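You operate a simulated robot arm through the tools that you are given. There is no shell and no other tool.

You are at the controls of a simulated robot arm. One attempt, no reset.

TASK
Lock the new lower roll's shaft, move its guide to 10 cm and jog the film straight.
Fine: guide lever Free to slide, then Lock; shaft and guide locked, then hold Jog till the edge gauge points at green. Other controls stay.

Only the result counts: the job must be done as asked and must still hold three seconds after the hand-in. Knocking over, shifting, dropping, spilling or breaking anything else fails it.

THE ROBOT
A 6-joint arm with a two-finger gripper, fixed in place. Base frame: the origin is on the floor under the middle of its stand, x ahead of it, y to its left, z up. Readings come in mm, rad, newtons and seconds.
With the tool pointing down near the work surface it reaches from about 200 to 960 mm from the base axis. Its first joint turns from -2.897 to 2.897 rad. Payload 3.43 kg.
Tool frame: the origin (TCP) lies between the finger pads and is the grasp point; the fingertips stand 20 mm ahead of it; z points along the fingers, y is the line along which they close. The gripper opens to 190 mm; its body begins 248 mm behind the TCP.
Orientation is that of the tool frame in the base frame, as a unit quaternion [x, y, z, w]. With the fingers straight down and closing along the base's y, the tool's x points along the base's -x, its y along +y and its z along -z.

THE INTERFACE
- The arm moves only by the tool nudge_tool. Its argument "commands" is a list of rows, each a list of 7 numbers: the finger opening in m, from 0 to 0.19, then the shift along the base's x, y, z in m, then the turn, a rotation vector about the base's x, y, z in rad. In form: [[gripper, dx, dy, dz, wx, wy, wz], ...]. A call has 1 to 20 rows; each row shifts and turns the commanded pose from where the row before left it. A row lasts 0.2 s, in which the tool goes at most 50 mm and 0.15 rad; a call with a longer step from one row to the next is refused whole, and so is a gripper value outside its range. Where a pose cannot be reached the arm comes as near as it can. A force on the tool above 40 N (or 10 N above the force at the start of the call, whichever is more), or a blocked arm, ends the call early, and 0.2 s more pass. Each finger travels about 153 mm/s and halts on what it meets, pressing with about 23 N; the grip force reading is that of the motor and also rises with nothing between the fingers. The clock runs only during rows and for 0.2 s after the last one: add rows that do not move to give the fingers time. The reply holds the time, the measured pose of the TCP, the force on the tool along the base axes, the opening and the grip force, in the units named above and with some noise, with the torque about the TCP (base axes, N m) and any sound that the robot's microphone picked up.
- Cameras (640 x 400 px; columns grow to the right, rows downward): "scene" is fixed at [224, 643.5, 1332.5]; the picture's right is [-0.65, -0.76, 0.00], its down [-0.16, 0.14, -0.98] and it looks along [0.74, -0.63, -0.21] (base axes); focal length 279 px, centre (320, 200). "wrist" rides on the gripper at [70, -8, -288] in the tool frame; the picture's right is [0.12, 0.99, 0.00], its down [-0.96, 0.12, -0.25] and it looks along [-0.25, 0.03, 0.97] (tool axes); focal length 261 px, centre (320, 200). There is no depth. A picture from a camera that has moved, and an enlarged one, comes with that camera's place and axes in the base frame and with its lens. The place of the scene camera against the robot may be out by one fixed shift of up to 12 mm in any direction.
- get_image(camera): a new picture of that camera. It takes no simulated time.
- lift_body(by): moves the trunk up (or, below 0, down) by that many mm; the arm rides with it, the base frame stays. It gives what a move gives, with no picture.
- close_up(camera, box): a new picture of the part [left, top, right, bottom] of that camera's present view, enlarged. It takes no simulated time.
- job_done(): hands the job in; it is judged then, once.

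Nothing tells you positions but the pictures and the camera data. Unless the task says otherwise, let go and move clear before handing in.

The tools are called after "Emit:" by a JSON object that holds its "method" and its "body". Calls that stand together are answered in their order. nudge_tool: Moves the arm, as the interface text tells. Its arguments: {"type":"object","properties":{"commands":{"type":"array","items":{"type":"array","items":{"type":"number"}}}},"required":["commands"]} The other tools are called the same way: lift_body (by) moves the trunk up or down; get_image (camera) takes a picture; close_up (camera, box) takes an enlarged picture of a part of a camera's view; job_done () hands the job in.

At the start:

```text
clock: 0.0
eef_pos: [577.1, 141.1, 1381.5]
ee_rot: [0.0, 1.0, 0.0, -0.001]
ft_force: [-0.4, -0.1, -1.2]
torque: [0.03, 0.03, 0.02]
width: 189.9
grip_force: 0.2
trunk travel left (down, up): [-350.0, 90.0]
```

scene: 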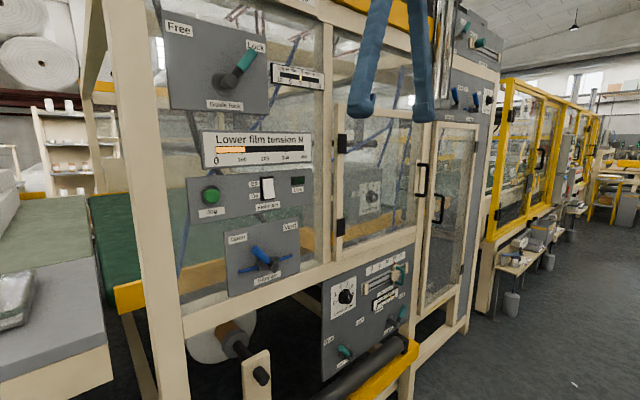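
wrist: 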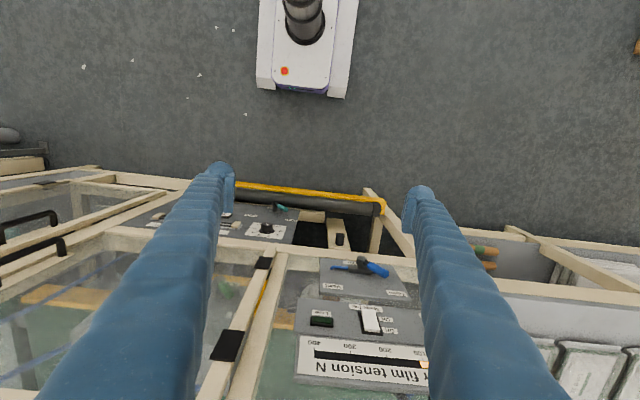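

I see a machine front with several panels: a guide lock lever (Free/Lock), film tension meter, a Jog button, a blue lever, and a lower panel with a guide slider and knobs. I'll look closer before moving.

Emit:
{"method": "close_up", "body": {"camera": "scene", "box": [150, 0, 340, 120]}}

Emit:
{"method": "close_up", "body": {"camera": "scene", "box": [170, 120, 330, 220]}}

Emit:
{"method": "close_up", "body": {"camera": "scene", "box": [170, 210, 330, 310]}}

Emit:
{"method": "close_up", "body": {"camera": "scene", "box": [300, 245, 430, 385]}}

Emit:
{"method": "close_up", "body": {"camera": "scene", "box": [160, 290, 420, 400]}}

Emit:
{"method": "close_up", "body": {"camera": "scene", "box": [420, 0, 520, 130]}}

```text
3.33 times, centred on (245, 60) of scene
camera zoom: at [224.0, 643.5, 1332.5], right [-0.65, -0.76, 0.0], down [-0.16, 0.14, -0.98], along [0.74, -0.63, -0.21], focal length 931 px, centre (570, 667)
```

zoom: 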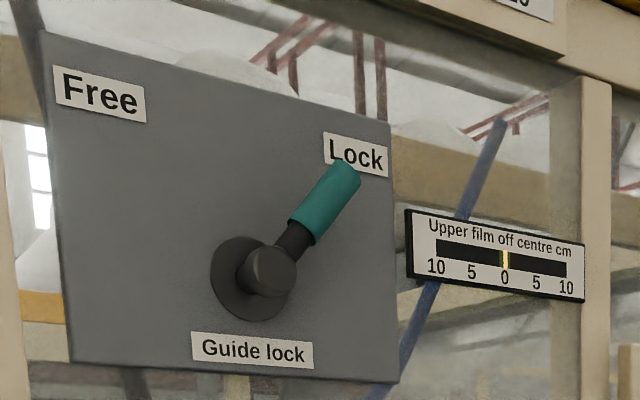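

```text
4.00 times, centred on (250, 170) of scene
camera zoom: at [224.0, 643.5, 1332.5], right [-0.65, -0.76, 0.0], down [-0.16, 0.14, -0.98], along [0.74, -0.63, -0.21], focal length 1117 px, centre (600, 320)
```

zoom: 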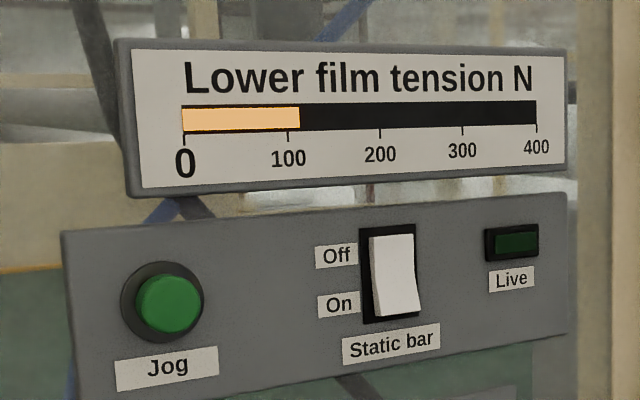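

```text
4.00 times, centred on (250, 260) of scene
camera zoom: at [224.0, 643.5, 1332.5], right [-0.65, -0.76, 0.0], down [-0.16, 0.14, -0.98], along [0.74, -0.63, -0.21], focal length 1117 px, centre (600, -40)
```

zoom: 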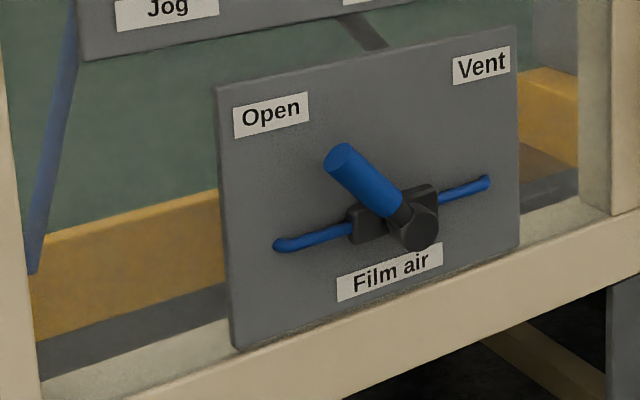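

```text
2.86 times, centred on (365, 315) of scene
camera zoom: at [224.0, 643.5, 1332.5], right [-0.65, -0.76, 0.0], down [-0.16, 0.14, -0.98], along [0.74, -0.63, -0.21], focal length 798 px, centre (191, -129)
```

zoom: 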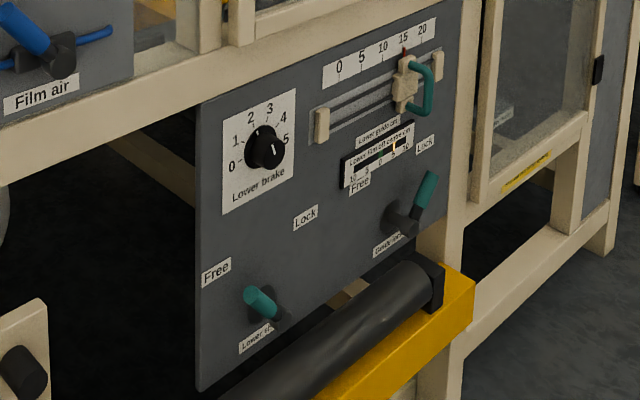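

```text
2.46 times, centred on (290, 345) of scene
camera zoom: at [224.0, 643.5, 1332.5], right [-0.65, -0.76, 0.0], down [-0.16, 0.14, -0.98], along [0.74, -0.63, -0.21], focal length 687 px, centre (394, -157)
```

zoom: 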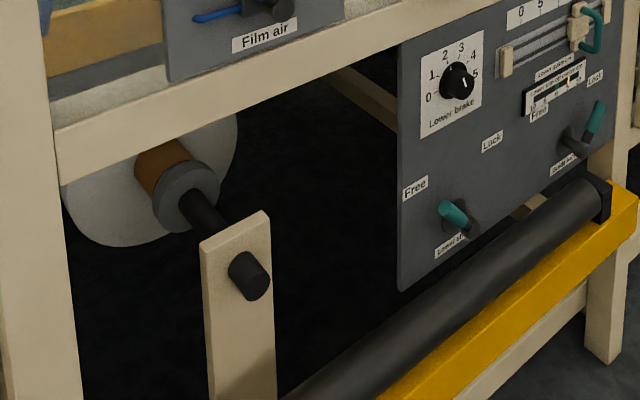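

```text
3.08 times, centred on (470, 65) of scene
camera zoom: at [224.0, 643.5, 1332.5], right [-0.65, -0.76, 0.0], down [-0.16, 0.14, -0.98], along [0.74, -0.63, -0.21], focal length 859 px, centre (-142, 615)
```

zoom: 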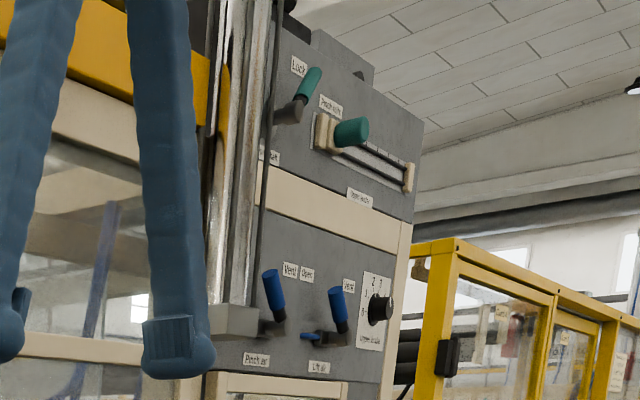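

The lower panel carries the Lower shaft lever (Free/Lock), Lower guide slider, its Guide lock lever and the off-centre gauge. The Jog button sits above, and the upper-left lever belongs to the upper film. I'll turn the tool to point at the machine and look with the wrist camera.

Emit:
{"method": "nudge_tool", "body": {"commands": [[0.19, 0, 0, 0, 0, -0.1428, 0], [0.19, 0, 0, 0, 0, -0.1428, 0], [0.19, 0, 0, 0, 0, -0.1428, 0], [0.19, 0, 0, 0, 0, -0.1428, 0], [0.19, 0, 0, 0, 0, -0.1428, 0], [0.19, 0, 0, 0, 0, -0.1428, 0], [0.19, 0, 0, 0, 0, -0.1428, 0], [0.19, 0, 0, 0, 0, -0.1428, 0], [0.19, 0, 0, 0, 0, -0.1428, 0], [0.19, 0, 0, 0, 0, -0.1428, 0], [0.19, 0, 0, 0, 0, -0.1428, 0], [0.19, 0, 0, 0, 0, 0, 0]]}}

```text
clock: 0.8
eef_pos: [572.4, 116.6, 1266.5]
ee_rot: [0.012, 0.994, -0.038, 0.102]
ft_force: [-0.2, 0.1, 0.3]
torque: [-0.01, 0.1, 0.02]
width: 189.8
grip_force: 0.0
trunk travel left (down, up): [-350.0, 90.0]
stopped in row 4: the arm was blocked; the commanded pose is now the measured one
```

The arm was stopped early and the tool sank, likely a joint limit at this height. I'll check the pictures.

Emit:
{"method": "get_image", "body": {"camera": "scene"}}

Emit:
{"method": "get_image", "body": {"camera": "wrist"}}

```text
taken
```

scene: 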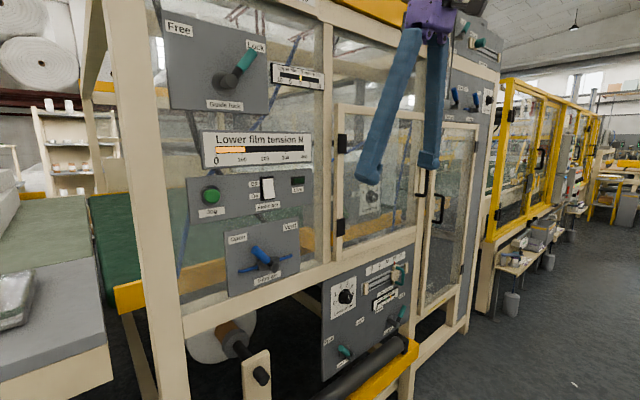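

```text
taken
camera wrist: at [447.5, 130.4, 1533.0], right [-0.09, 0.99, -0.1], down [0.9, 0.12, 0.43], along [0.44, -0.05, -0.9], focal length 261 px, centre (320, 200)
```

wrist: 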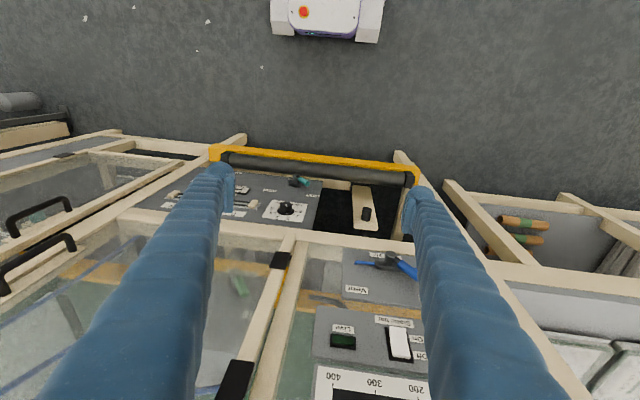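

Brake knob triangulates to about [868, -31, 766], so the lower panel is well below the tool. I'll lower the trunk to bring the arm to a comfortable height.

Emit:
{"method": "lift_body", "body": {"by": -250}}

```text
clock: 3.4
eef_pos: [572.5, 122.3, 1026.0]
ee_rot: [0.006, 0.993, -0.035, 0.11]
ft_force: [-0.2, 0.3, -0.6]
torque: [-0.01, -0.01, 0.0]
width: 190.1
grip_force: 0.1
trunk travel left (down, up): [-100.0, 340.0]
```

Now I'll rotate the tool gradually to point forward (+x) while moving a bit ahead, still far from the machine.

Emit:
{"method": "nudge_tool", "body": {"commands": [[0.19, 0.01, 0, 0, 0.0044, -0.1349, 0.0062], [0.19, 0.01, 0, 0, 0.0044, -0.1349, 0.0062], [0.19, 0.01, 0, 0, 0.0044, -0.1349, 0.0062], [0.19, 0.01, 0, 0, 0.0044, -0.1349, 0.0062], [0.19, 0.01, 0, 0, 0.0044, -0.1349, 0.0062], [0.19, 0.01, 0, 0, 0.0044, -0.1349, 0.0062], [0.19, 0.01, 0, 0, 0.0044, -0.1349, 0.0062], [0.19, 0.01, 0, 0, 0.0044, -0.1349, 0.0062], [0.19, 0.01, 0, 0, 0.0044, -0.1349, 0.0062], [0.19, 0.01, 0, 0, 0.0044, -0.1349, 0.0062], [0.19, 0, 0, 0, 0, 0, 0]]}}

```text
clock: 5.8
eef_pos: [776.4, 186.1, 1149.9]
ee_rot: [-0.008, 0.743, -0.033, 0.669]
ft_force: [0.2, 0.4, 0.3]
torque: [0.0, -0.01, -0.01]
width: 189.9
grip_force: 0.1
out of reach, approached as far as the arm can: row 4, 5, 6, 7, 8, 9, 10
trunk travel left (down, up): [-100.0, 340.0]
```

Emit:
{"method": "get_image", "body": {"camera": "scene"}}

Emit:
{"method": "get_image", "body": {"camera": "wrist"}}

```text
taken
```

scene: 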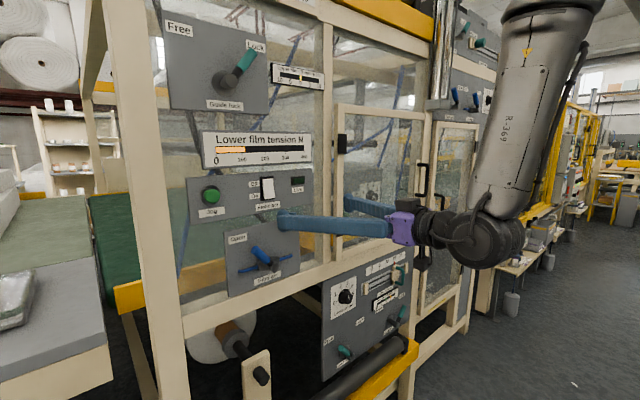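

```text
taken
camera wrist: at [484.0, 183.3, 1110.0], right [0.02, 0.98, -0.18], down [-0.14, 0.18, 0.97], along [0.99, 0.0, 0.14], focal length 261 px, centre (320, 200)
```

wrist: 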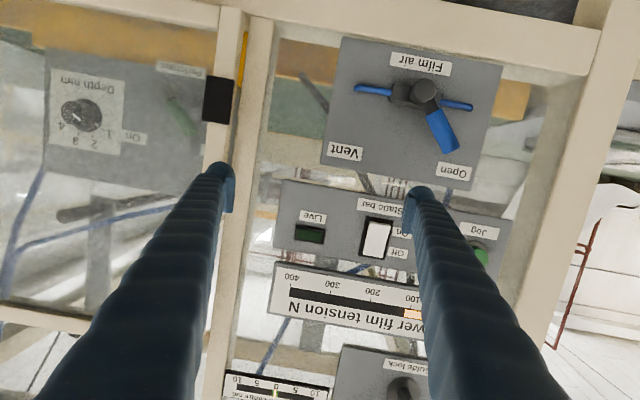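

The tool now points forward and I can see the panels upside-down in the wrist view. I'll test where the commanded pose stands with one small row.

Emit:
{"method": "nudge_tool", "body": {"commands": [[0.19, 0.03, 0, -0.02, 0, 0, 0]]}}

```text
clock: 6.2
eef_pos: [809.1, 184.6, 1129.4]
ee_rot: [-0.007, 0.744, -0.037, 0.667]
ft_force: [-0.3, 0.7, 0.1]
torque: [-0.01, 0.03, 0.0]
width: 190.1
grip_force: 0.0
trunk travel left (down, up): [-100.0, 340.0]
```

The command follows the achieved pose, good. I'll square up the orientation, slide right to y≈-60 while backing off slightly, then go down to face the lower panel.

Emit:
{"method": "nudge_tool", "body": {"commands": [[0.15, -0.01, -0.03, -0.01, 0.0155, -0.027, 0.0105], [0.12, -0.01, -0.04, -0.01, 0.0155, -0.027, 0.0105], [0.12, -0.01, -0.04, -0.02, 0.0155, -0.027, 0.0105], [0.12, -0.01, -0.04, -0.02, 0.0155, -0.027, 0.0105], [0.12, 0, -0.045, -0.02, 0, 0, 0], [0.12, 0, -0.045, -0.02, 0, 0, 0], [0.12, 0, 0, -0.045, 0, 0, 0], [0.12, 0, 0, -0.045, 0, 0, 0], [0.12, 0, 0, -0.045, 0, 0, 0]]}}

```text
clock: 8.2
eef_pos: [833.1, 72.7, 1033.2]
ee_rot: [-0.049, 0.727, -0.08, 0.681]
ft_force: [0.0, 0.8, -0.3]
torque: [0.02, -0.04, -0.01]
width: 120.1
grip_force: 0.0
out of reach, approached as far as the arm can: row 1, 2, 3, 4, 5, 6, 7, 8, 9
trunk travel left (down, up): [-100.0, 340.0]
```

Emit:
{"method": "get_image", "body": {"camera": "scene"}}

Emit:
{"method": "get_image", "body": {"camera": "wrist"}}

```text
taken
```

scene: 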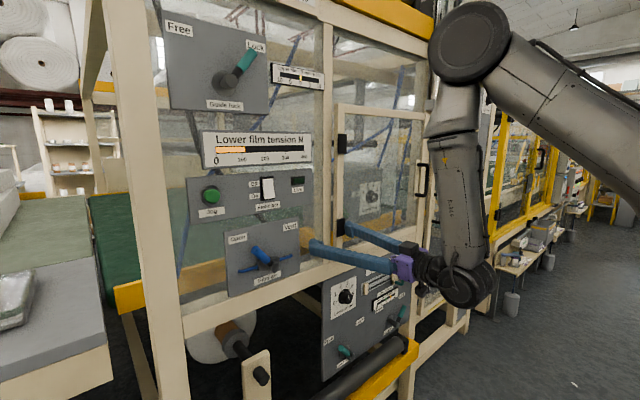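

```text
taken
camera wrist: at [543.1, 64.5, 982.5], right [0.03, 0.95, -0.3], down [-0.18, 0.3, 0.94], along [0.98, 0.03, 0.18], focal length 261 px, centre (320, 200)
```

wrist: 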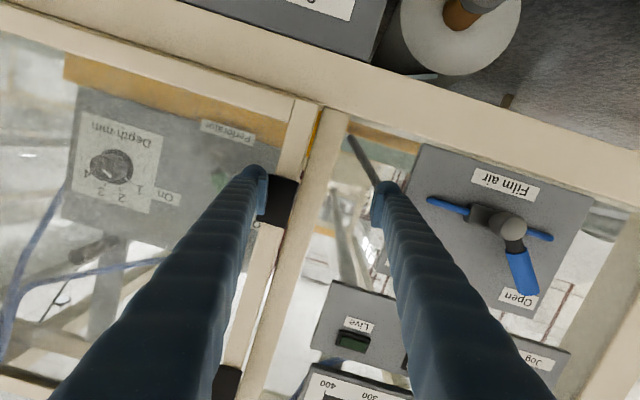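

Fully level pointing is hard at this height, so I'll tilt the tool about 35° downward while descending in front of the lower panel, keeping about 80 mm clearance.

Emit:
{"method": "nudge_tool", "body": {"commands": [[0.1, -0.01, -0.02, -0.005, 0.038, 0.1065, -0.0024], [0.1, -0.01, -0.025, -0.01, 0.038, 0.1065, -0.0024], [0.1, -0.01, -0.025, -0.02, 0.038, 0.1065, -0.0024], [0.1, -0.01, -0.025, -0.03, 0.038, 0.1065, -0.0024], [0.1, -0.01, -0.025, -0.03, 0.038, 0.1065, -0.0024], [0.1, 0, -0.01, -0.03, 0, 0, 0], [0.1, 0, 0, -0.03, 0, 0, 0], [0.1, 0, 0, -0.03, 0, 0, 0]]}}

```text
clock: 10.0
eef_pos: [783.3, 47.1, 928.2]
ee_rot: [-0.003, 0.89, -0.039, 0.454]
ft_force: [-0.5, 0.1, -0.3]
torque: [0.0, -0.04, -0.01]
width: 99.7
grip_force: 0.0
out of reach, approached as far as the arm can: row 1, 2, 3, 4, 5, 6, 7, 8
trunk travel left (down, up): [-100.0, 340.0]
```

Emit:
{"method": "get_image", "body": {"camera": "scene"}}

Emit:
{"method": "get_image", "body": {"camera": "wrist"}}

```text
taken
```

scene: 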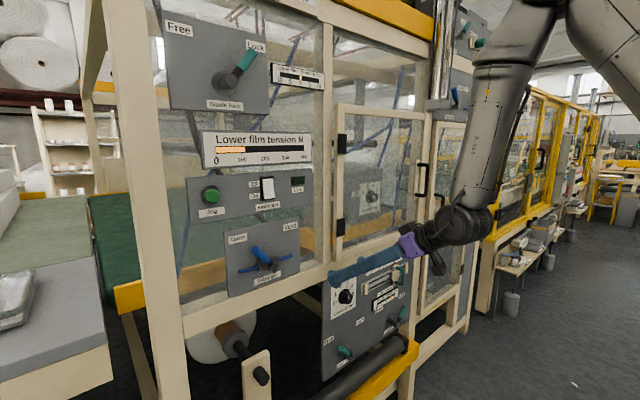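

```text
taken
camera wrist: at [509.9, 52.3, 1039.4], right [-0.04, 0.98, -0.17], down [0.37, 0.17, 0.91], along [0.93, -0.02, -0.37], focal length 261 px, centre (320, 200)
```

wrist: 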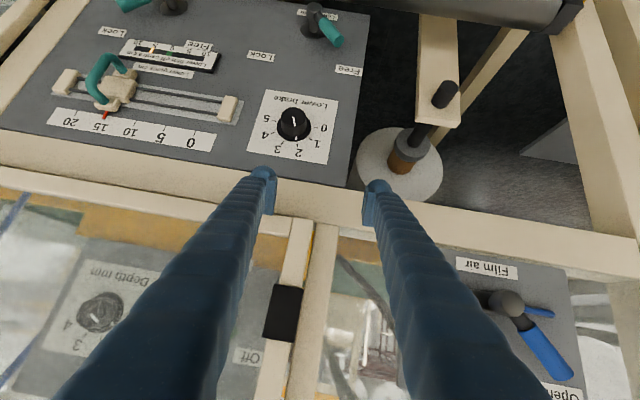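

I now have a good view of the lower panel: shaft lever at Free, guide at about 15, guide lock at Lock. I'll test small moves to find what limits the reach.

Emit:
{"method": "nudge_tool", "body": {"commands": [[0.1, 0, 0, -0.03, 0, 0, 0], [0.1, 0, 0, -0.03, 0, 0, 0]]}}

Emit:
{"method": "nudge_tool", "body": {"commands": [[0.1, 0, -0.03, 0, 0, 0, 0], [0.1, 0, -0.03, 0, 0, 0, 0]]}}

```text
clock: 10.6
eef_pos: [807.2, 50.3, 897.6]
ee_rot: [-0.007, 0.891, -0.041, 0.453]
ft_force: [0.5, 0.3, 0.2]
torque: [0.01, -0.01, 0.0]
width: 100.0
grip_force: 0.0
out of reach, approached as far as the arm can: row 1, 2
trunk travel left (down, up): [-100.0, 340.0]
```

```text
clock: 11.2
eef_pos: [798.7, 26.6, 896.4]
ee_rot: [0.005, 0.89, -0.051, 0.453]
ft_force: [-0.7, 0.2, 0.3]
torque: [-0.02, -0.02, 0.01]
width: 100.1
grip_force: 0.1
out of reach, approached as far as the arm can: row 1, 2
trunk travel left (down, up): [-100.0, 340.0]
```

Moving down pushes the tool outward, so a lower shoulder should help. I'll use the rest of the trunk's downward travel, which also brings the tool right in front of the lower panel.

Emit:
{"method": "lift_body", "body": {"by": -100}}

Emit:
{"method": "nudge_tool", "body": {"commands": [[0.1, 0, -0.02, 0, 0, 0, 0], [0.1, 0, 0, 0.02, 0, 0, 0], [0.1, -0.02, 0, 0, 0, 0, 0]]}}

Emit:
{"method": "get_image", "body": {"camera": "scene"}}

Emit:
{"method": "get_image", "body": {"camera": "wrist"}}

```text
clock: 12.5
eef_pos: [797.3, 26.7, 797.8]
ee_rot: [0.004, 0.89, -0.05, 0.453]
ft_force: [-0.7, -0.1, 0.0]
torque: [0.03, 0.02, 0.04]
width: 99.8
grip_force: 0.1
trunk travel left (down, up): [0.0, 440.0]
```

```text
clock: 13.3
eef_pos: [776.6, 17.5, 816.5]
ee_rot: [0.006, 0.89, -0.054, 0.453]
ft_force: [0.2, 0.0, 0.4]
torque: [0.0, 0.0, 0.0]
width: 99.9
grip_force: 0.1
out of reach, approached as far as the arm can: row 1
trunk travel left (down, up): [0.0, 440.0]
```

```text
taken
```

scene: 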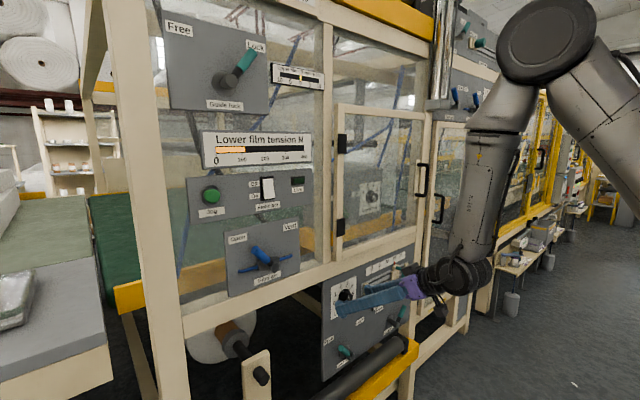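

```text
taken
camera wrist: at [503.9, 33.2, 928.4], right [-0.01, 0.98, -0.19], down [0.37, 0.18, 0.91], along [0.93, -0.06, -0.37], focal length 261 px, centre (320, 200)
```

wrist: 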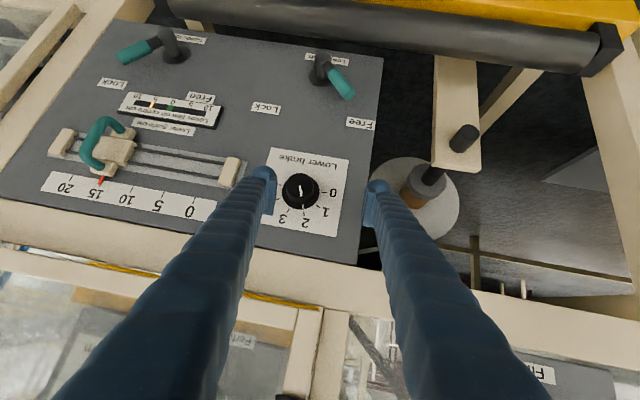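

The y-travel is limited unless the tool may yaw with the arm. From triangulation: panel face x≈872, shaft lever pivot ≈(y -38, z 534), guide lock pivot ≈(y -320, z 534), scale 10 at y≈-272, z≈837. Let me look closer at details.

Emit:
{"method": "close_up", "body": {"camera": "wrist", "box": [20, 20, 260, 220]}}

Emit:
{"method": "close_up", "body": {"camera": "wrist", "box": [250, 30, 400, 140]}}

Emit:
{"method": "close_up", "body": {"camera": "scene", "box": [310, 250, 430, 370]}}

```text
2.00 times, centred on (140, 120) of wrist
camera zoom: at [503.9, 33.2, 928.4], right [-0.01, 0.98, -0.19], down [0.37, 0.18, 0.91], along [0.93, -0.06, -0.37], focal length 521 px, centre (680, 360)
```

zoom: 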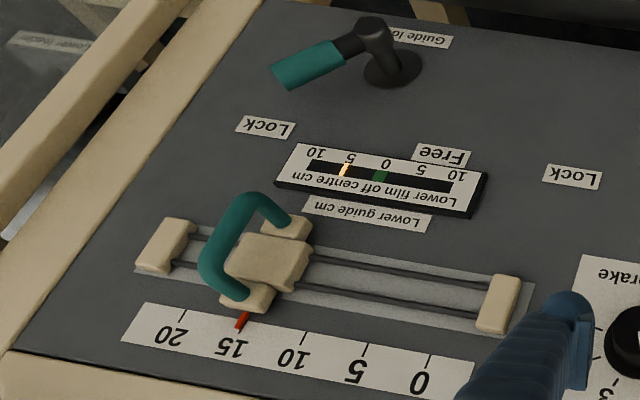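

```text
3.64 times, centred on (325, 85) of wrist
camera zoom: at [503.9, 33.2, 928.4], right [-0.01, 0.98, -0.19], down [0.37, 0.18, 0.91], along [0.93, -0.06, -0.37], focal length 948 px, centre (302, 618)
```

zoom: 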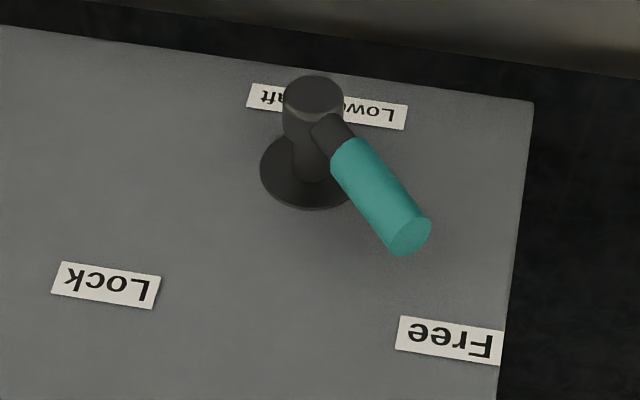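

```text
3.33 times, centred on (370, 310) of scene
camera zoom: at [224.0, 643.5, 1332.5], right [-0.65, -0.76, 0.0], down [-0.16, 0.14, -0.98], along [0.74, -0.63, -0.21], focal length 931 px, centre (153, -167)
```

zoom: 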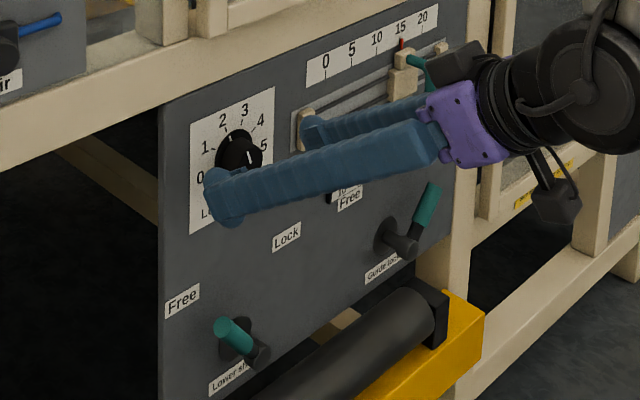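

The shaft lever handle is about 30–40 mm off the panel (x≈840). I'll test yawing the tool to the right while moving in -y and down.

Emit:
{"method": "nudge_tool", "body": {"commands": [[0.1, 0, -0.02, 0, 0, 0, -0.08], [0.1, 0, -0.02, 0, 0, 0, -0.08], [0.1, 0, 0, -0.03, 0, 0, 0], [0.1, 0, 0, -0.03, 0, 0, 0]]}}

```text
clock: 14.3
eef_pos: [784.6, -23.2, 763.2]
ee_rot: [0.072, 0.889, -0.094, 0.442]
ft_force: [-0.6, -0.6, -1.0]
torque: [0.03, -0.02, 0.0]
width: 99.6
grip_force: 0.1
out of reach, approached as far as the arm can: row 4
trunk travel left (down, up): [0.0, 440.0]
```

Emit:
{"method": "nudge_tool", "body": {"commands": [[0.1, -0.01, 0, -0.01, 0, 0.1, 0], [0.1, -0.01, 0, -0.02, 0, 0.1, 0], [0.1, 0, 0, -0.03, 0, 0, 0]]}}

```text
clock: 15.1
eef_pos: [764.8, -22.2, 705.9]
ee_rot: [0.067, 0.927, -0.094, 0.357]
ft_force: [-0.6, 0.0, 0.1]
torque: [0.03, -0.03, 0.02]
width: 100.0
grip_force: 0.1
trunk travel left (down, up): [0.0, 440.0]
```

Pitching further down frees the motion. I'll check the view now.

Emit:
{"method": "get_image", "body": {"camera": "wrist"}}

Emit:
{"method": "get_image", "body": {"camera": "scene"}}

```text
taken
camera wrist: at [525.0, 35.3, 867.0], right [0.1, 0.97, -0.21], down [0.57, 0.11, 0.81], along [0.82, -0.2, -0.54], focal length 261 px, centre (320, 200)
```

wrist: 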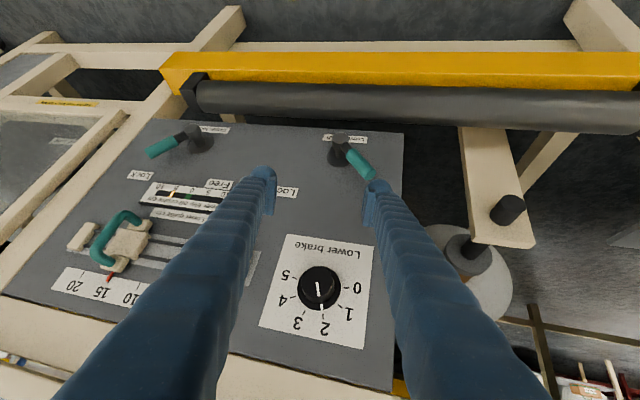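

```text
taken
```

scene: 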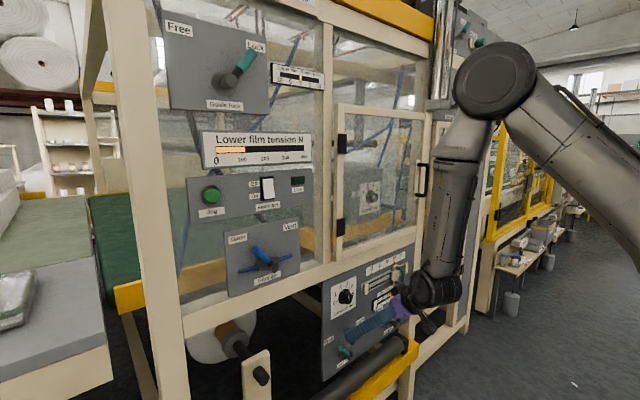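

The roller and yellow beam stand in front of the panel's lower edge; I need their position precisely before going lower. Taking close-ups.

Emit:
{"method": "close_up", "body": {"camera": "wrist", "box": [130, 30, 290, 130]}}

Emit:
{"method": "close_up", "body": {"camera": "scene", "box": [320, 310, 440, 400]}}

Emit:
{"method": "close_up", "body": {"camera": "wrist", "box": [250, 100, 410, 220]}}

```text
4.00 times, centred on (210, 80) of wrist
camera zoom: at [525.0, 35.3, 867.0], right [0.1, 0.97, -0.21], down [0.57, 0.11, 0.81], along [0.82, -0.2, -0.54], focal length 1043 px, centre (760, 680)
```

zoom: 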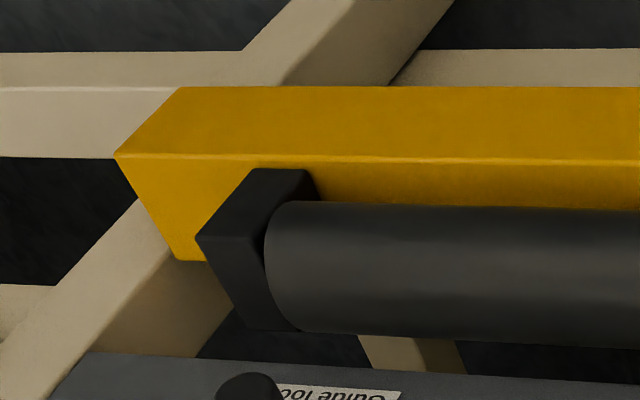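

```text
4.44 times, centred on (380, 355) of scene
camera zoom: at [224.0, 643.5, 1332.5], right [-0.65, -0.76, 0.0], down [-0.16, 0.14, -0.98], along [0.74, -0.63, -0.21], focal length 1241 px, centre (53, -489)
```

zoom: 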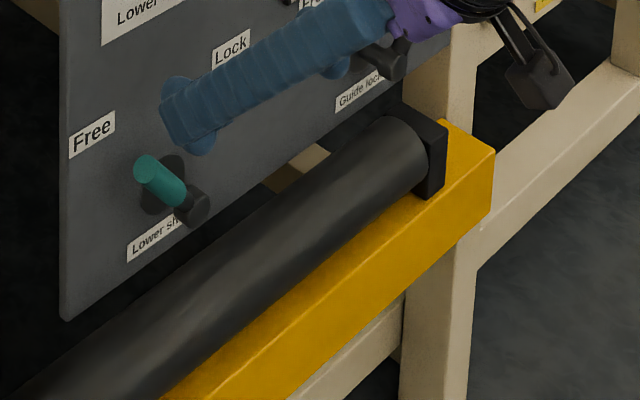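

```text
3.33 times, centred on (330, 160) of wrist
camera zoom: at [525.0, 35.3, 867.0], right [0.1, 0.97, -0.21], down [0.57, 0.11, 0.81], along [0.82, -0.2, -0.54], focal length 869 px, centre (287, 333)
```

zoom: 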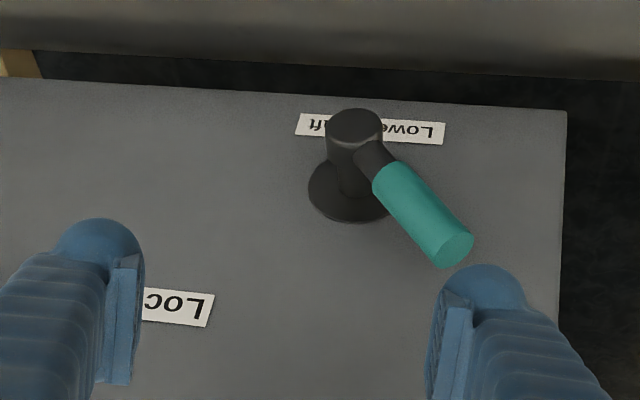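

The handle of the shaft lever lies around [838, 10, 588] at 45° toward Free, hub at (y -36, z 541); the roller is near x≈750 with its top around z≈590, so I'll come in steeply from above. I'll straddle the handle with about 70 mm opening, first going to a standoff.

Emit:
{"method": "nudge_tool", "body": {"commands": [[0.07, 0, 0.017, 0, 0, 0.03, 0], [0.07, 0, 0.017, 0, 0, 0.03, 0], [0.07, 0.015, 0, -0.02, 0, 0.03, 0], [0.07, 0.015, 0, -0.025, 0, 0, 0], [0.07, 0, 0, -0.015, 0, 0, 0], [0.07, 0, 0, 0, 0, 0, 0]]}}

Emit:
{"method": "get_image", "body": {"camera": "wrist"}}

Emit:
{"method": "close_up", "body": {"camera": "scene", "box": [310, 270, 450, 390]}}

```text
clock: 16.5
eef_pos: [794.7, 10.1, 644.4]
ee_rot: [0.062, 0.942, -0.098, 0.315]
ft_force: [0.4, 0.1, -0.2]
torque: [0.03, -0.03, 0.02]
width: 69.9
grip_force: 0.0
trunk travel left (down, up): [0.0, 440.0]
```

```text
taken
camera wrist: at [571.4, 68.4, 827.0], right [0.08, 0.97, -0.21], down [0.64, 0.11, 0.76], along [0.76, -0.2, -0.61], focal length 261 px, centre (320, 200)
```

wrist: 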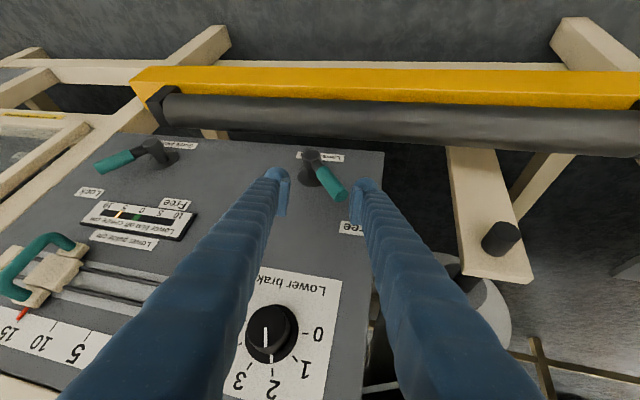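

```text
3.33 times, centred on (380, 330) of scene
camera zoom: at [224.0, 643.5, 1332.5], right [-0.65, -0.76, 0.0], down [-0.16, 0.14, -0.98], along [0.74, -0.63, -0.21], focal length 931 px, centre (120, -233)
```

zoom: 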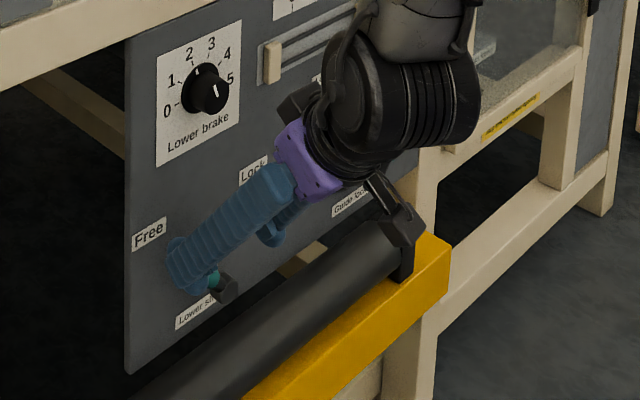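

Emit:
{"method": "close_up", "body": {"camera": "wrist", "box": [240, 130, 400, 250]}}

```text
3.33 times, centred on (320, 190) of wrist
camera zoom: at [571.4, 68.4, 827.0], right [0.08, 0.97, -0.21], down [0.64, 0.11, 0.76], along [0.76, -0.2, -0.61], focal length 869 px, centre (320, 233)
```

zoom: 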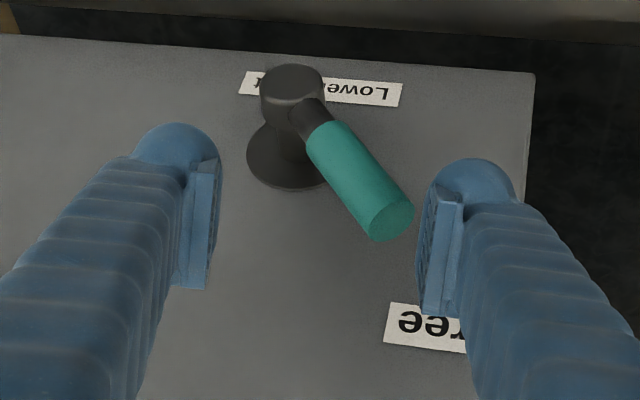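

The handle lies right between the two fingers in view. I'll advance along the tool axis to straddle it.

Emit:
{"method": "nudge_tool", "body": {"commands": [[0.07, 0.012, 0.003, -0.017, 0, 0, 0], [0.07, 0.012, 0.003, -0.017, 0, 0, 0], [0.07, 0.012, 0.002, -0.017, 0, 0, 0], [0.07, 0, 0, 0, 0, 0, 0]]}}

Emit:
{"method": "close_up", "body": {"camera": "wrist", "box": [240, 100, 400, 220]}}

Emit:
{"method": "close_up", "body": {"camera": "scene", "box": [310, 290, 430, 390]}}

```text
clock: 17.5
eef_pos: [830.1, 20.1, 593.9]
ee_rot: [0.062, 0.942, -0.096, 0.315]
ft_force: [-0.5, 0.0, -0.4]
torque: [-0.04, -0.02, -0.02]
width: 69.9
grip_force: 0.1
trunk travel left (down, up): [0.0, 440.0]
```

```text
3.33 times, centred on (320, 160) of wrist
camera zoom: at [606.6, 77.2, 776.6], right [0.08, 0.97, -0.21], down [0.64, 0.11, 0.76], along [0.76, -0.2, -0.61], focal length 869 px, centre (320, 333)
```

zoom: 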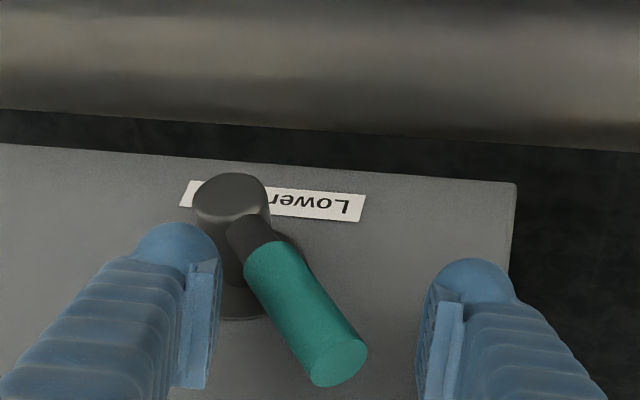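

```text
4.00 times, centred on (370, 340) of scene
camera zoom: at [224.0, 643.5, 1332.5], right [-0.65, -0.76, 0.0], down [-0.16, 0.14, -0.98], along [0.74, -0.63, -0.21], focal length 1117 px, centre (120, -360)
```

zoom: 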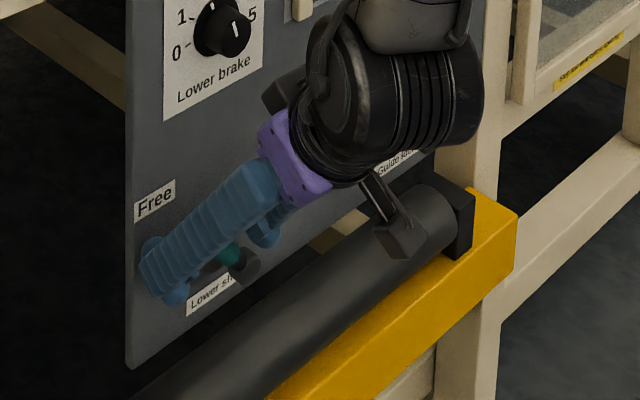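

The fingers straddle the handle. Now I'll sweep toward -y so the +y finger carries the lever over to Lock, checking midway.

Emit:
{"method": "nudge_tool", "body": {"commands": [[0.07, 0, -0.015, 0, 0, 0, 0], [0.07, 0, -0.015, 0, 0, 0, -0.02], [0.07, 0, -0.015, 0, 0, 0, -0.02], [0.07, 0, -0.012, 0, 0, 0, -0.02], [0.07, 0, -0.012, 0, 0, 0, 0]]}}

Emit:
{"method": "close_up", "body": {"camera": "wrist", "box": [220, 100, 420, 240]}}

```text
clock: 18.7
eef_pos: [828.4, -50.7, 592.1]
ee_rot: [0.09, 0.94, -0.106, 0.312]
ft_force: [-0.1, 0.1, -0.5]
torque: [-0.03, 0.04, -0.05]
width: 70.0
grip_force: 0.0
trunk travel left (down, up): [0.0, 440.0]
```

```text
2.86 times, centred on (320, 170) of wrist
camera zoom: at [609.9, 21.7, 776.4], right [0.14, 0.97, -0.21], down [0.65, 0.07, 0.76], along [0.75, -0.24, -0.61], focal length 745 px, centre (320, 286)
```

zoom: 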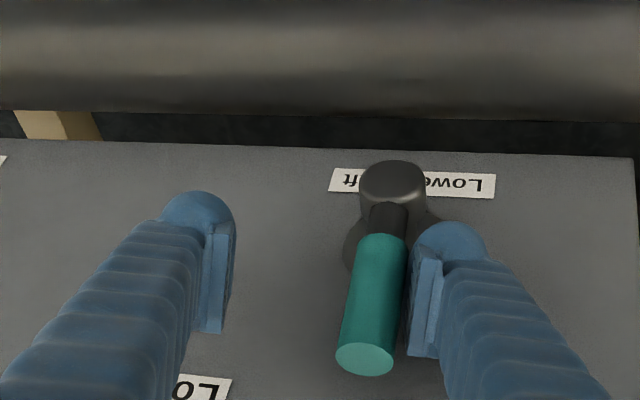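

The lever is following easily, now about upright. Continuing the sweep to Lock.

Emit:
{"method": "nudge_tool", "body": {"commands": [[0.07, 0, -0.013, 0, 0, 0, -0.02], [0.07, 0, -0.013, 0, 0, 0, -0.02], [0.07, 0, -0.012, 0, 0, 0, 0], [0.07, 0, 0, 0, 0, 0, 0]]}}

Emit:
{"method": "close_up", "body": {"camera": "wrist", "box": [220, 100, 420, 240]}}

```text
clock: 19.7
eef_pos: [829.2, -85.7, 592.2]
ee_rot: [0.107, 0.939, -0.111, 0.309]
ft_force: [-19.8, 30.7, 10.0]
torque: [1.13, 0.44, 1.1]
width: 84.2
grip_force: 13.1
trunk travel left (down, up): [0.0, 440.0]
```

```text
2.86 times, centred on (320, 170) of wrist
camera zoom: at [612.2, -5.8, 776.6], right [0.17, 0.96, -0.21], down [0.65, 0.05, 0.76], along [0.74, -0.27, -0.62], focal length 745 px, centre (320, 286)
```

zoom: 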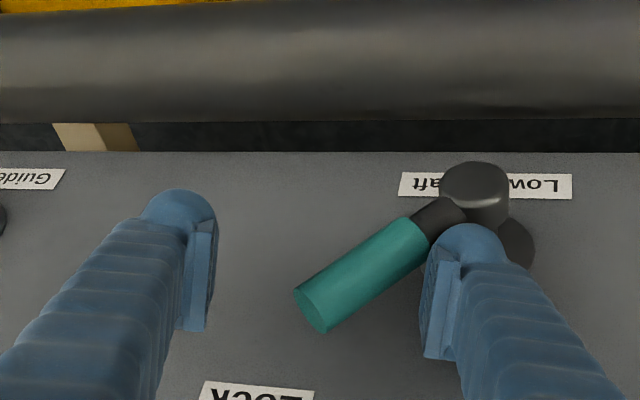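

The push met about 30 N, so the lever seems to be at its Lock stop. I'll back off slightly and check that it stays.

Emit:
{"method": "nudge_tool", "body": {"commands": [[0.075, 0, 0.012, 0, 0, 0, 0], [0.075, 0, 0.01, 0, 0, 0, 0], [0.075, 0, 0, 0, 0, 0, 0]]}}

Emit:
{"method": "close_up", "body": {"camera": "wrist", "box": [220, 100, 420, 240]}}

Emit:
{"method": "close_up", "body": {"camera": "scene", "box": [310, 290, 430, 390]}}

```text
clock: 20.5
eef_pos: [829.7, -65.8, 594.3]
ee_rot: [0.11, 0.938, -0.113, 0.309]
ft_force: [0.2, 0.3, 0.1]
torque: [0.0, 0.03, 0.01]
width: 74.8
grip_force: 0.0
trunk travel left (down, up): [0.0, 440.0]
```

```text
2.86 times, centred on (320, 170) of wrist
camera zoom: at [613.5, 14.2, 776.9], right [0.18, 0.96, -0.21], down [0.65, 0.05, 0.76], along [0.74, -0.28, -0.61], focal length 745 px, centre (320, 286)
```

zoom: 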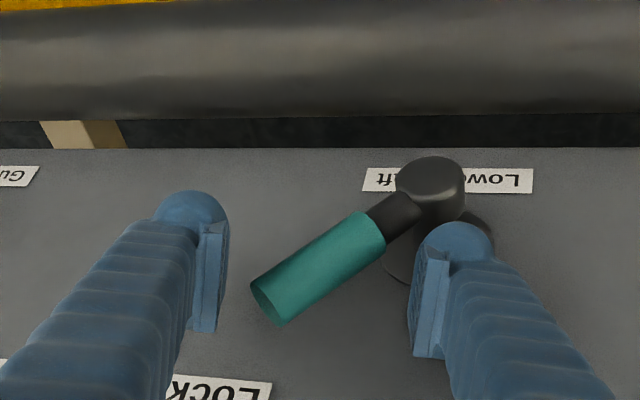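

```text
4.00 times, centred on (370, 340) of scene
camera zoom: at [224.0, 643.5, 1332.5], right [-0.65, -0.76, 0.0], down [-0.16, 0.14, -0.98], along [0.74, -0.63, -0.21], focal length 1117 px, centre (120, -360)
```

zoom: 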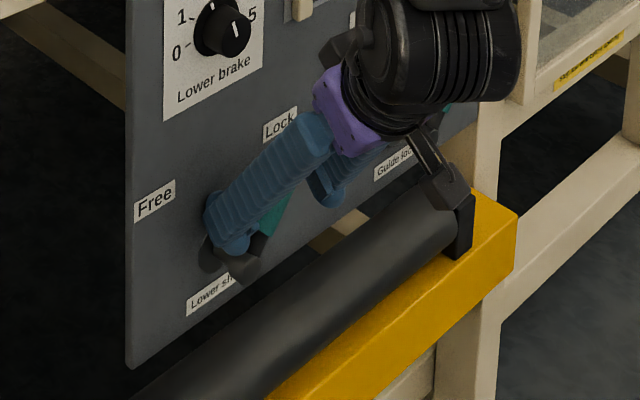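

The lever stays at Lock. I'll withdraw up and back, then look at the guide and its lock lever.

Emit:
{"method": "nudge_tool", "body": {"commands": [[0.08, 0, -0.005, 0, 0, 0, 0], [0.08, -0.015, 0, 0.022, 0, 0, 0], [0.08, -0.015, 0, 0.022, 0, 0, 0], [0.08, -0.015, 0, 0.022, 0, 0, 0], [0.08, -0.015, 0, 0.022, 0, 0, 0], [0.08, 0, 0, 0.02, 0, 0, 0]]}}

Emit:
{"method": "get_image", "body": {"camera": "wrist"}}

Emit:
{"method": "get_image", "body": {"camera": "scene"}}

```text
clock: 21.9
eef_pos: [768.6, -69.8, 701.5]
ee_rot: [0.11, 0.938, -0.113, 0.309]
ft_force: [-0.7, 0.8, -0.4]
torque: [-0.02, 0.02, -0.01]
width: 79.9
grip_force: 0.2
trunk travel left (down, up): [0.0, 440.0]
```

```text
taken
camera wrist: at [552.2, 9.7, 885.2], right [0.18, 0.96, -0.21], down [0.65, 0.05, 0.76], along [0.74, -0.27, -0.61], focal length 261 px, centre (320, 200)
```

wrist: 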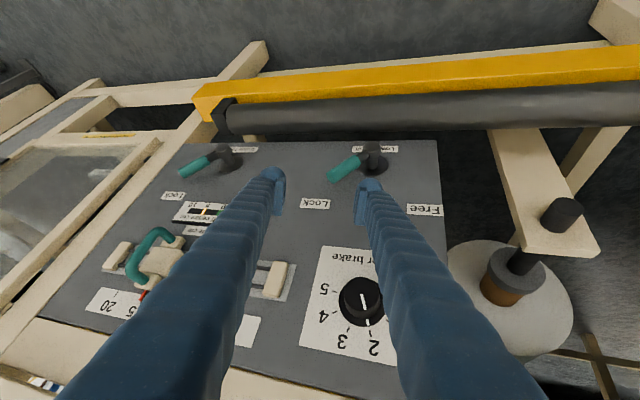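

```text
taken
```

scene: 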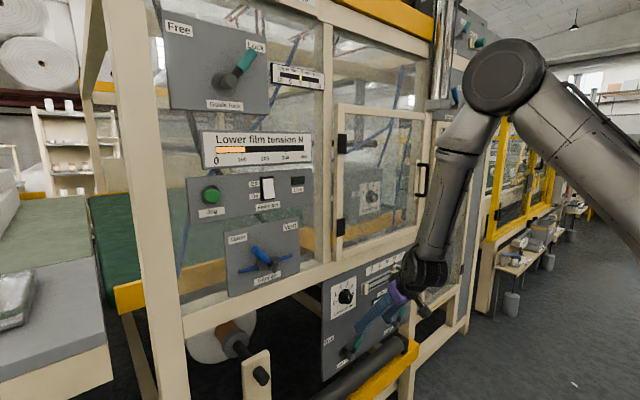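

Both levers now lean the same way (Lock). Next I'll move right to the guide lock lever (pivot ≈ y -325, z 537), yawing the tool along.

Emit:
{"method": "nudge_tool", "body": {"commands": [[0.08, 0, -0.04, 0, 0, 0, -0.04], [0.08, 0, -0.04, 0, 0, 0, -0.04], [0.08, 0, -0.04, 0, 0, 0, -0.04], [0.08, 0, -0.04, 0, 0, 0, -0.04], [0.08, 0, -0.04, 0, 0, 0, -0.04], [0.08, 0, -0.04, 0, 0, 0, -0.04], [0.08, 0, 0, 0, 0, 0, 0]]}}

Emit:
{"method": "get_image", "body": {"camera": "wrist"}}

Emit:
{"method": "get_image", "body": {"camera": "scene"}}

```text
clock: 23.5
eef_pos: [769.3, -309.6, 702.2]
ee_rot: [0.221, 0.918, -0.149, 0.293]
ft_force: [-0.1, -0.3, -0.2]
torque: [0.03, -0.01, 0.04]
width: 80.1
grip_force: 0.1
trunk travel left (down, up): [0.0, 440.0]
```

```text
taken
camera wrist: at [578.8, -180.2, 885.4], right [0.4, 0.89, -0.21], down [0.64, -0.11, 0.76], along [0.65, -0.44, -0.61], focal length 261 px, centre (320, 200)
```

wrist: 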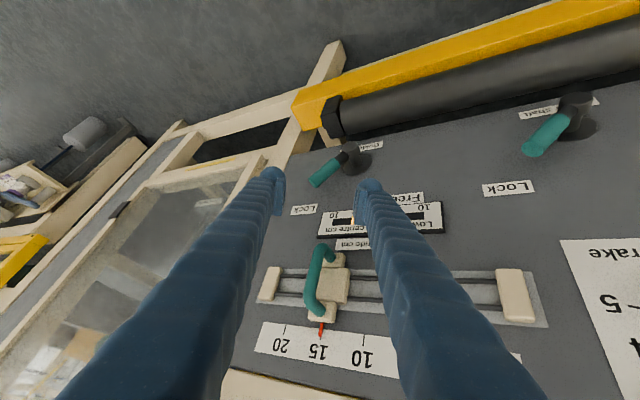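

```text
taken
```

scene: 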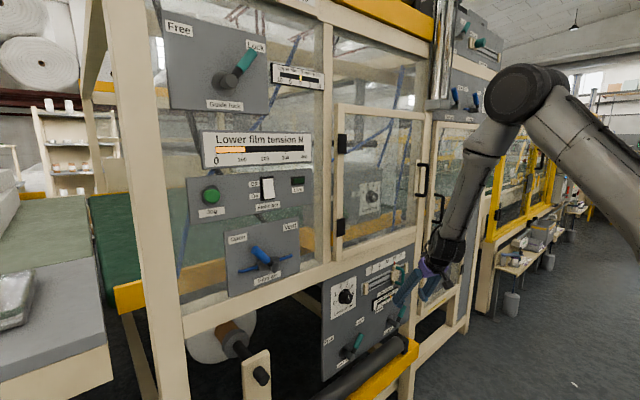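

Emit:
{"method": "nudge_tool", "body": {"commands": [[0.08, 0, -0.01, 0, 0, 0, 0.06], [0.08, 0, -0.01, 0, 0, 0, 0.06], [0.08, 0, -0.01, 0, 0, 0, 0.06], [0.08, 0, -0.01, 0, 0, 0, 0.06], [0.08, 0, 0, 0, 0, 0, 0]]}}

Emit:
{"method": "get_image", "body": {"camera": "wrist"}}

Emit:
{"method": "close_up", "body": {"camera": "wrist", "box": [220, 100, 420, 240]}}

```text
clock: 24.7
eef_pos: [785.5, -334.4, 709.7]
ee_rot: [0.114, 0.939, -0.127, 0.298]
ft_force: [-0.2, -0.5, 0.4]
torque: [0.02, -0.01, 0.0]
width: 80.0
grip_force: 0.1
out of reach, approached as far as the arm can: row 3, 4
trunk travel left (down, up): [0.0, 440.0]
```

```text
taken
camera wrist: at [575.4, -245.6, 896.5], right [0.2, 0.95, -0.24], down [0.67, 0.05, 0.74], along [0.72, -0.31, -0.63], focal length 261 px, centre (320, 200)
```

wrist: 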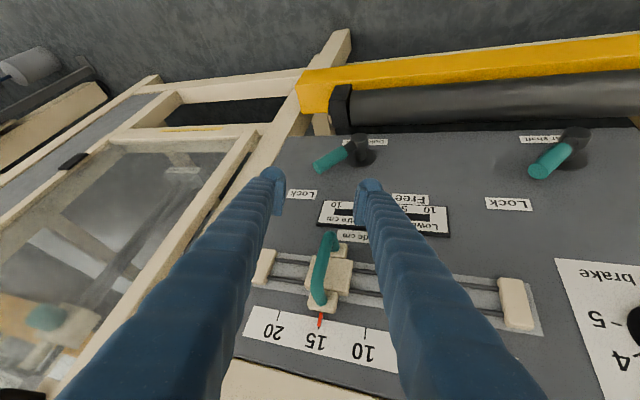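

```text
2.86 times, centred on (320, 170) of wrist
camera zoom: at [575.4, -245.6, 896.5], right [0.2, 0.95, -0.24], down [0.67, 0.05, 0.74], along [0.72, -0.31, -0.63], focal length 745 px, centre (320, 286)
```

zoom: 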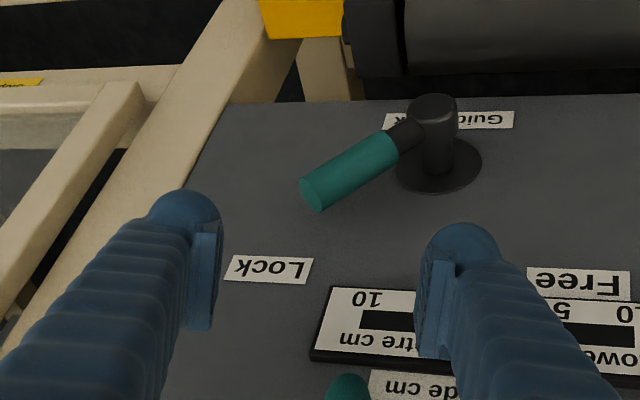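

The guide lock pivot computes to (y -324, z 535) with its handle tip at (y -380, z 598). I'll close the fingers to use them as a stick, go to its right side, then sweep it left to Free.

Emit:
{"method": "nudge_tool", "body": {"commands": [[0.04, 0, -0.025, 0, 0, 0, -0.01], [0.0, 0, -0.025, 0, 0, 0, -0.01], [0.0, 0, -0.025, 0, 0, 0, -0.01], [0.0, 0, -0.02, 0, 0, 0, -0.01], [0.0, 0, 0, 0, 0, 0, 0]]}}

Emit:
{"method": "close_up", "body": {"camera": "wrist", "box": [220, 80, 460, 240]}}

```text
clock: 25.4
eef_pos: [796.6, -356.3, 716.1]
ee_rot: [0.12, 0.941, -0.123, 0.291]
ft_force: [-0.5, -0.1, -0.2]
torque: [-0.05, -0.24, 0.0]
width: 0.0
grip_force: 22.7
out of reach, approached as far as the arm can: row 1, 2, 3
trunk travel left (down, up): [0.0, 440.0]
stopped in row 3: the force on the tool passed its limit at 47 N (the readings are from after the stop); the commanded pose is now the measured one
```

```text
2.50 times, centred on (340, 160) of wrist
camera zoom: at [590.3, -268.4, 906.0], right [0.2, 0.95, -0.23], down [0.68, 0.03, 0.74], along [0.71, -0.3, -0.64], focal length 652 px, centre (270, 300)
```

zoom: 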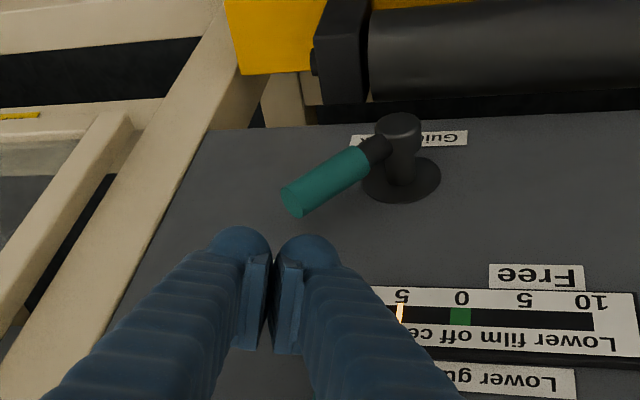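

The finger closing knock ended the call; harmless. I'll keep a small opening, and yaw more as I continue right.

Emit:
{"method": "nudge_tool", "body": {"commands": [[0.012, -0.005, -0.015, 0, 0, 0, -0.04], [0.012, -0.005, -0.02, 0, 0, 0, -0.04], [0.012, -0.005, -0.02, 0, 0, 0, -0.04], [0.012, 0, -0.015, 0, 0, 0, -0.03], [0.012, 0, 0, 0, 0, 0, 0]]}}

Emit:
{"method": "close_up", "body": {"camera": "wrist", "box": [220, 80, 460, 240]}}

```text
clock: 26.6
eef_pos: [781.1, -426.7, 717.6]
ee_rot: [0.192, 0.929, -0.145, 0.281]
ft_force: [0.4, 0.2, -0.6]
torque: [0.01, 0.02, 0.01]
width: 12.0
grip_force: 0.1
trunk travel left (down, up): [0.0, 440.0]
```

```text
2.50 times, centred on (340, 160) of wrist
camera zoom: at [590.1, -308.6, 906.7], right [0.34, 0.91, -0.23], down [0.67, -0.07, 0.74], along [0.66, -0.41, -0.64], focal length 652 px, centre (270, 300)
```

zoom: 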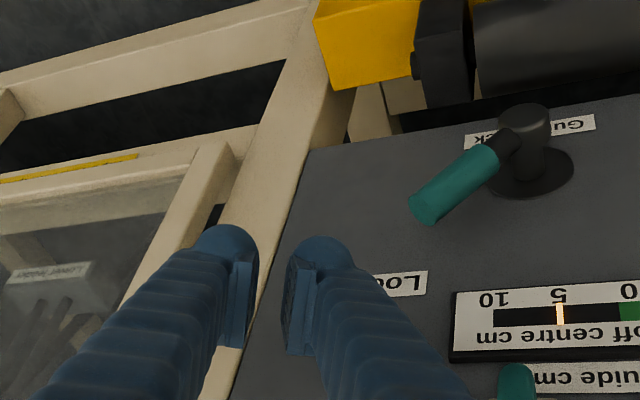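

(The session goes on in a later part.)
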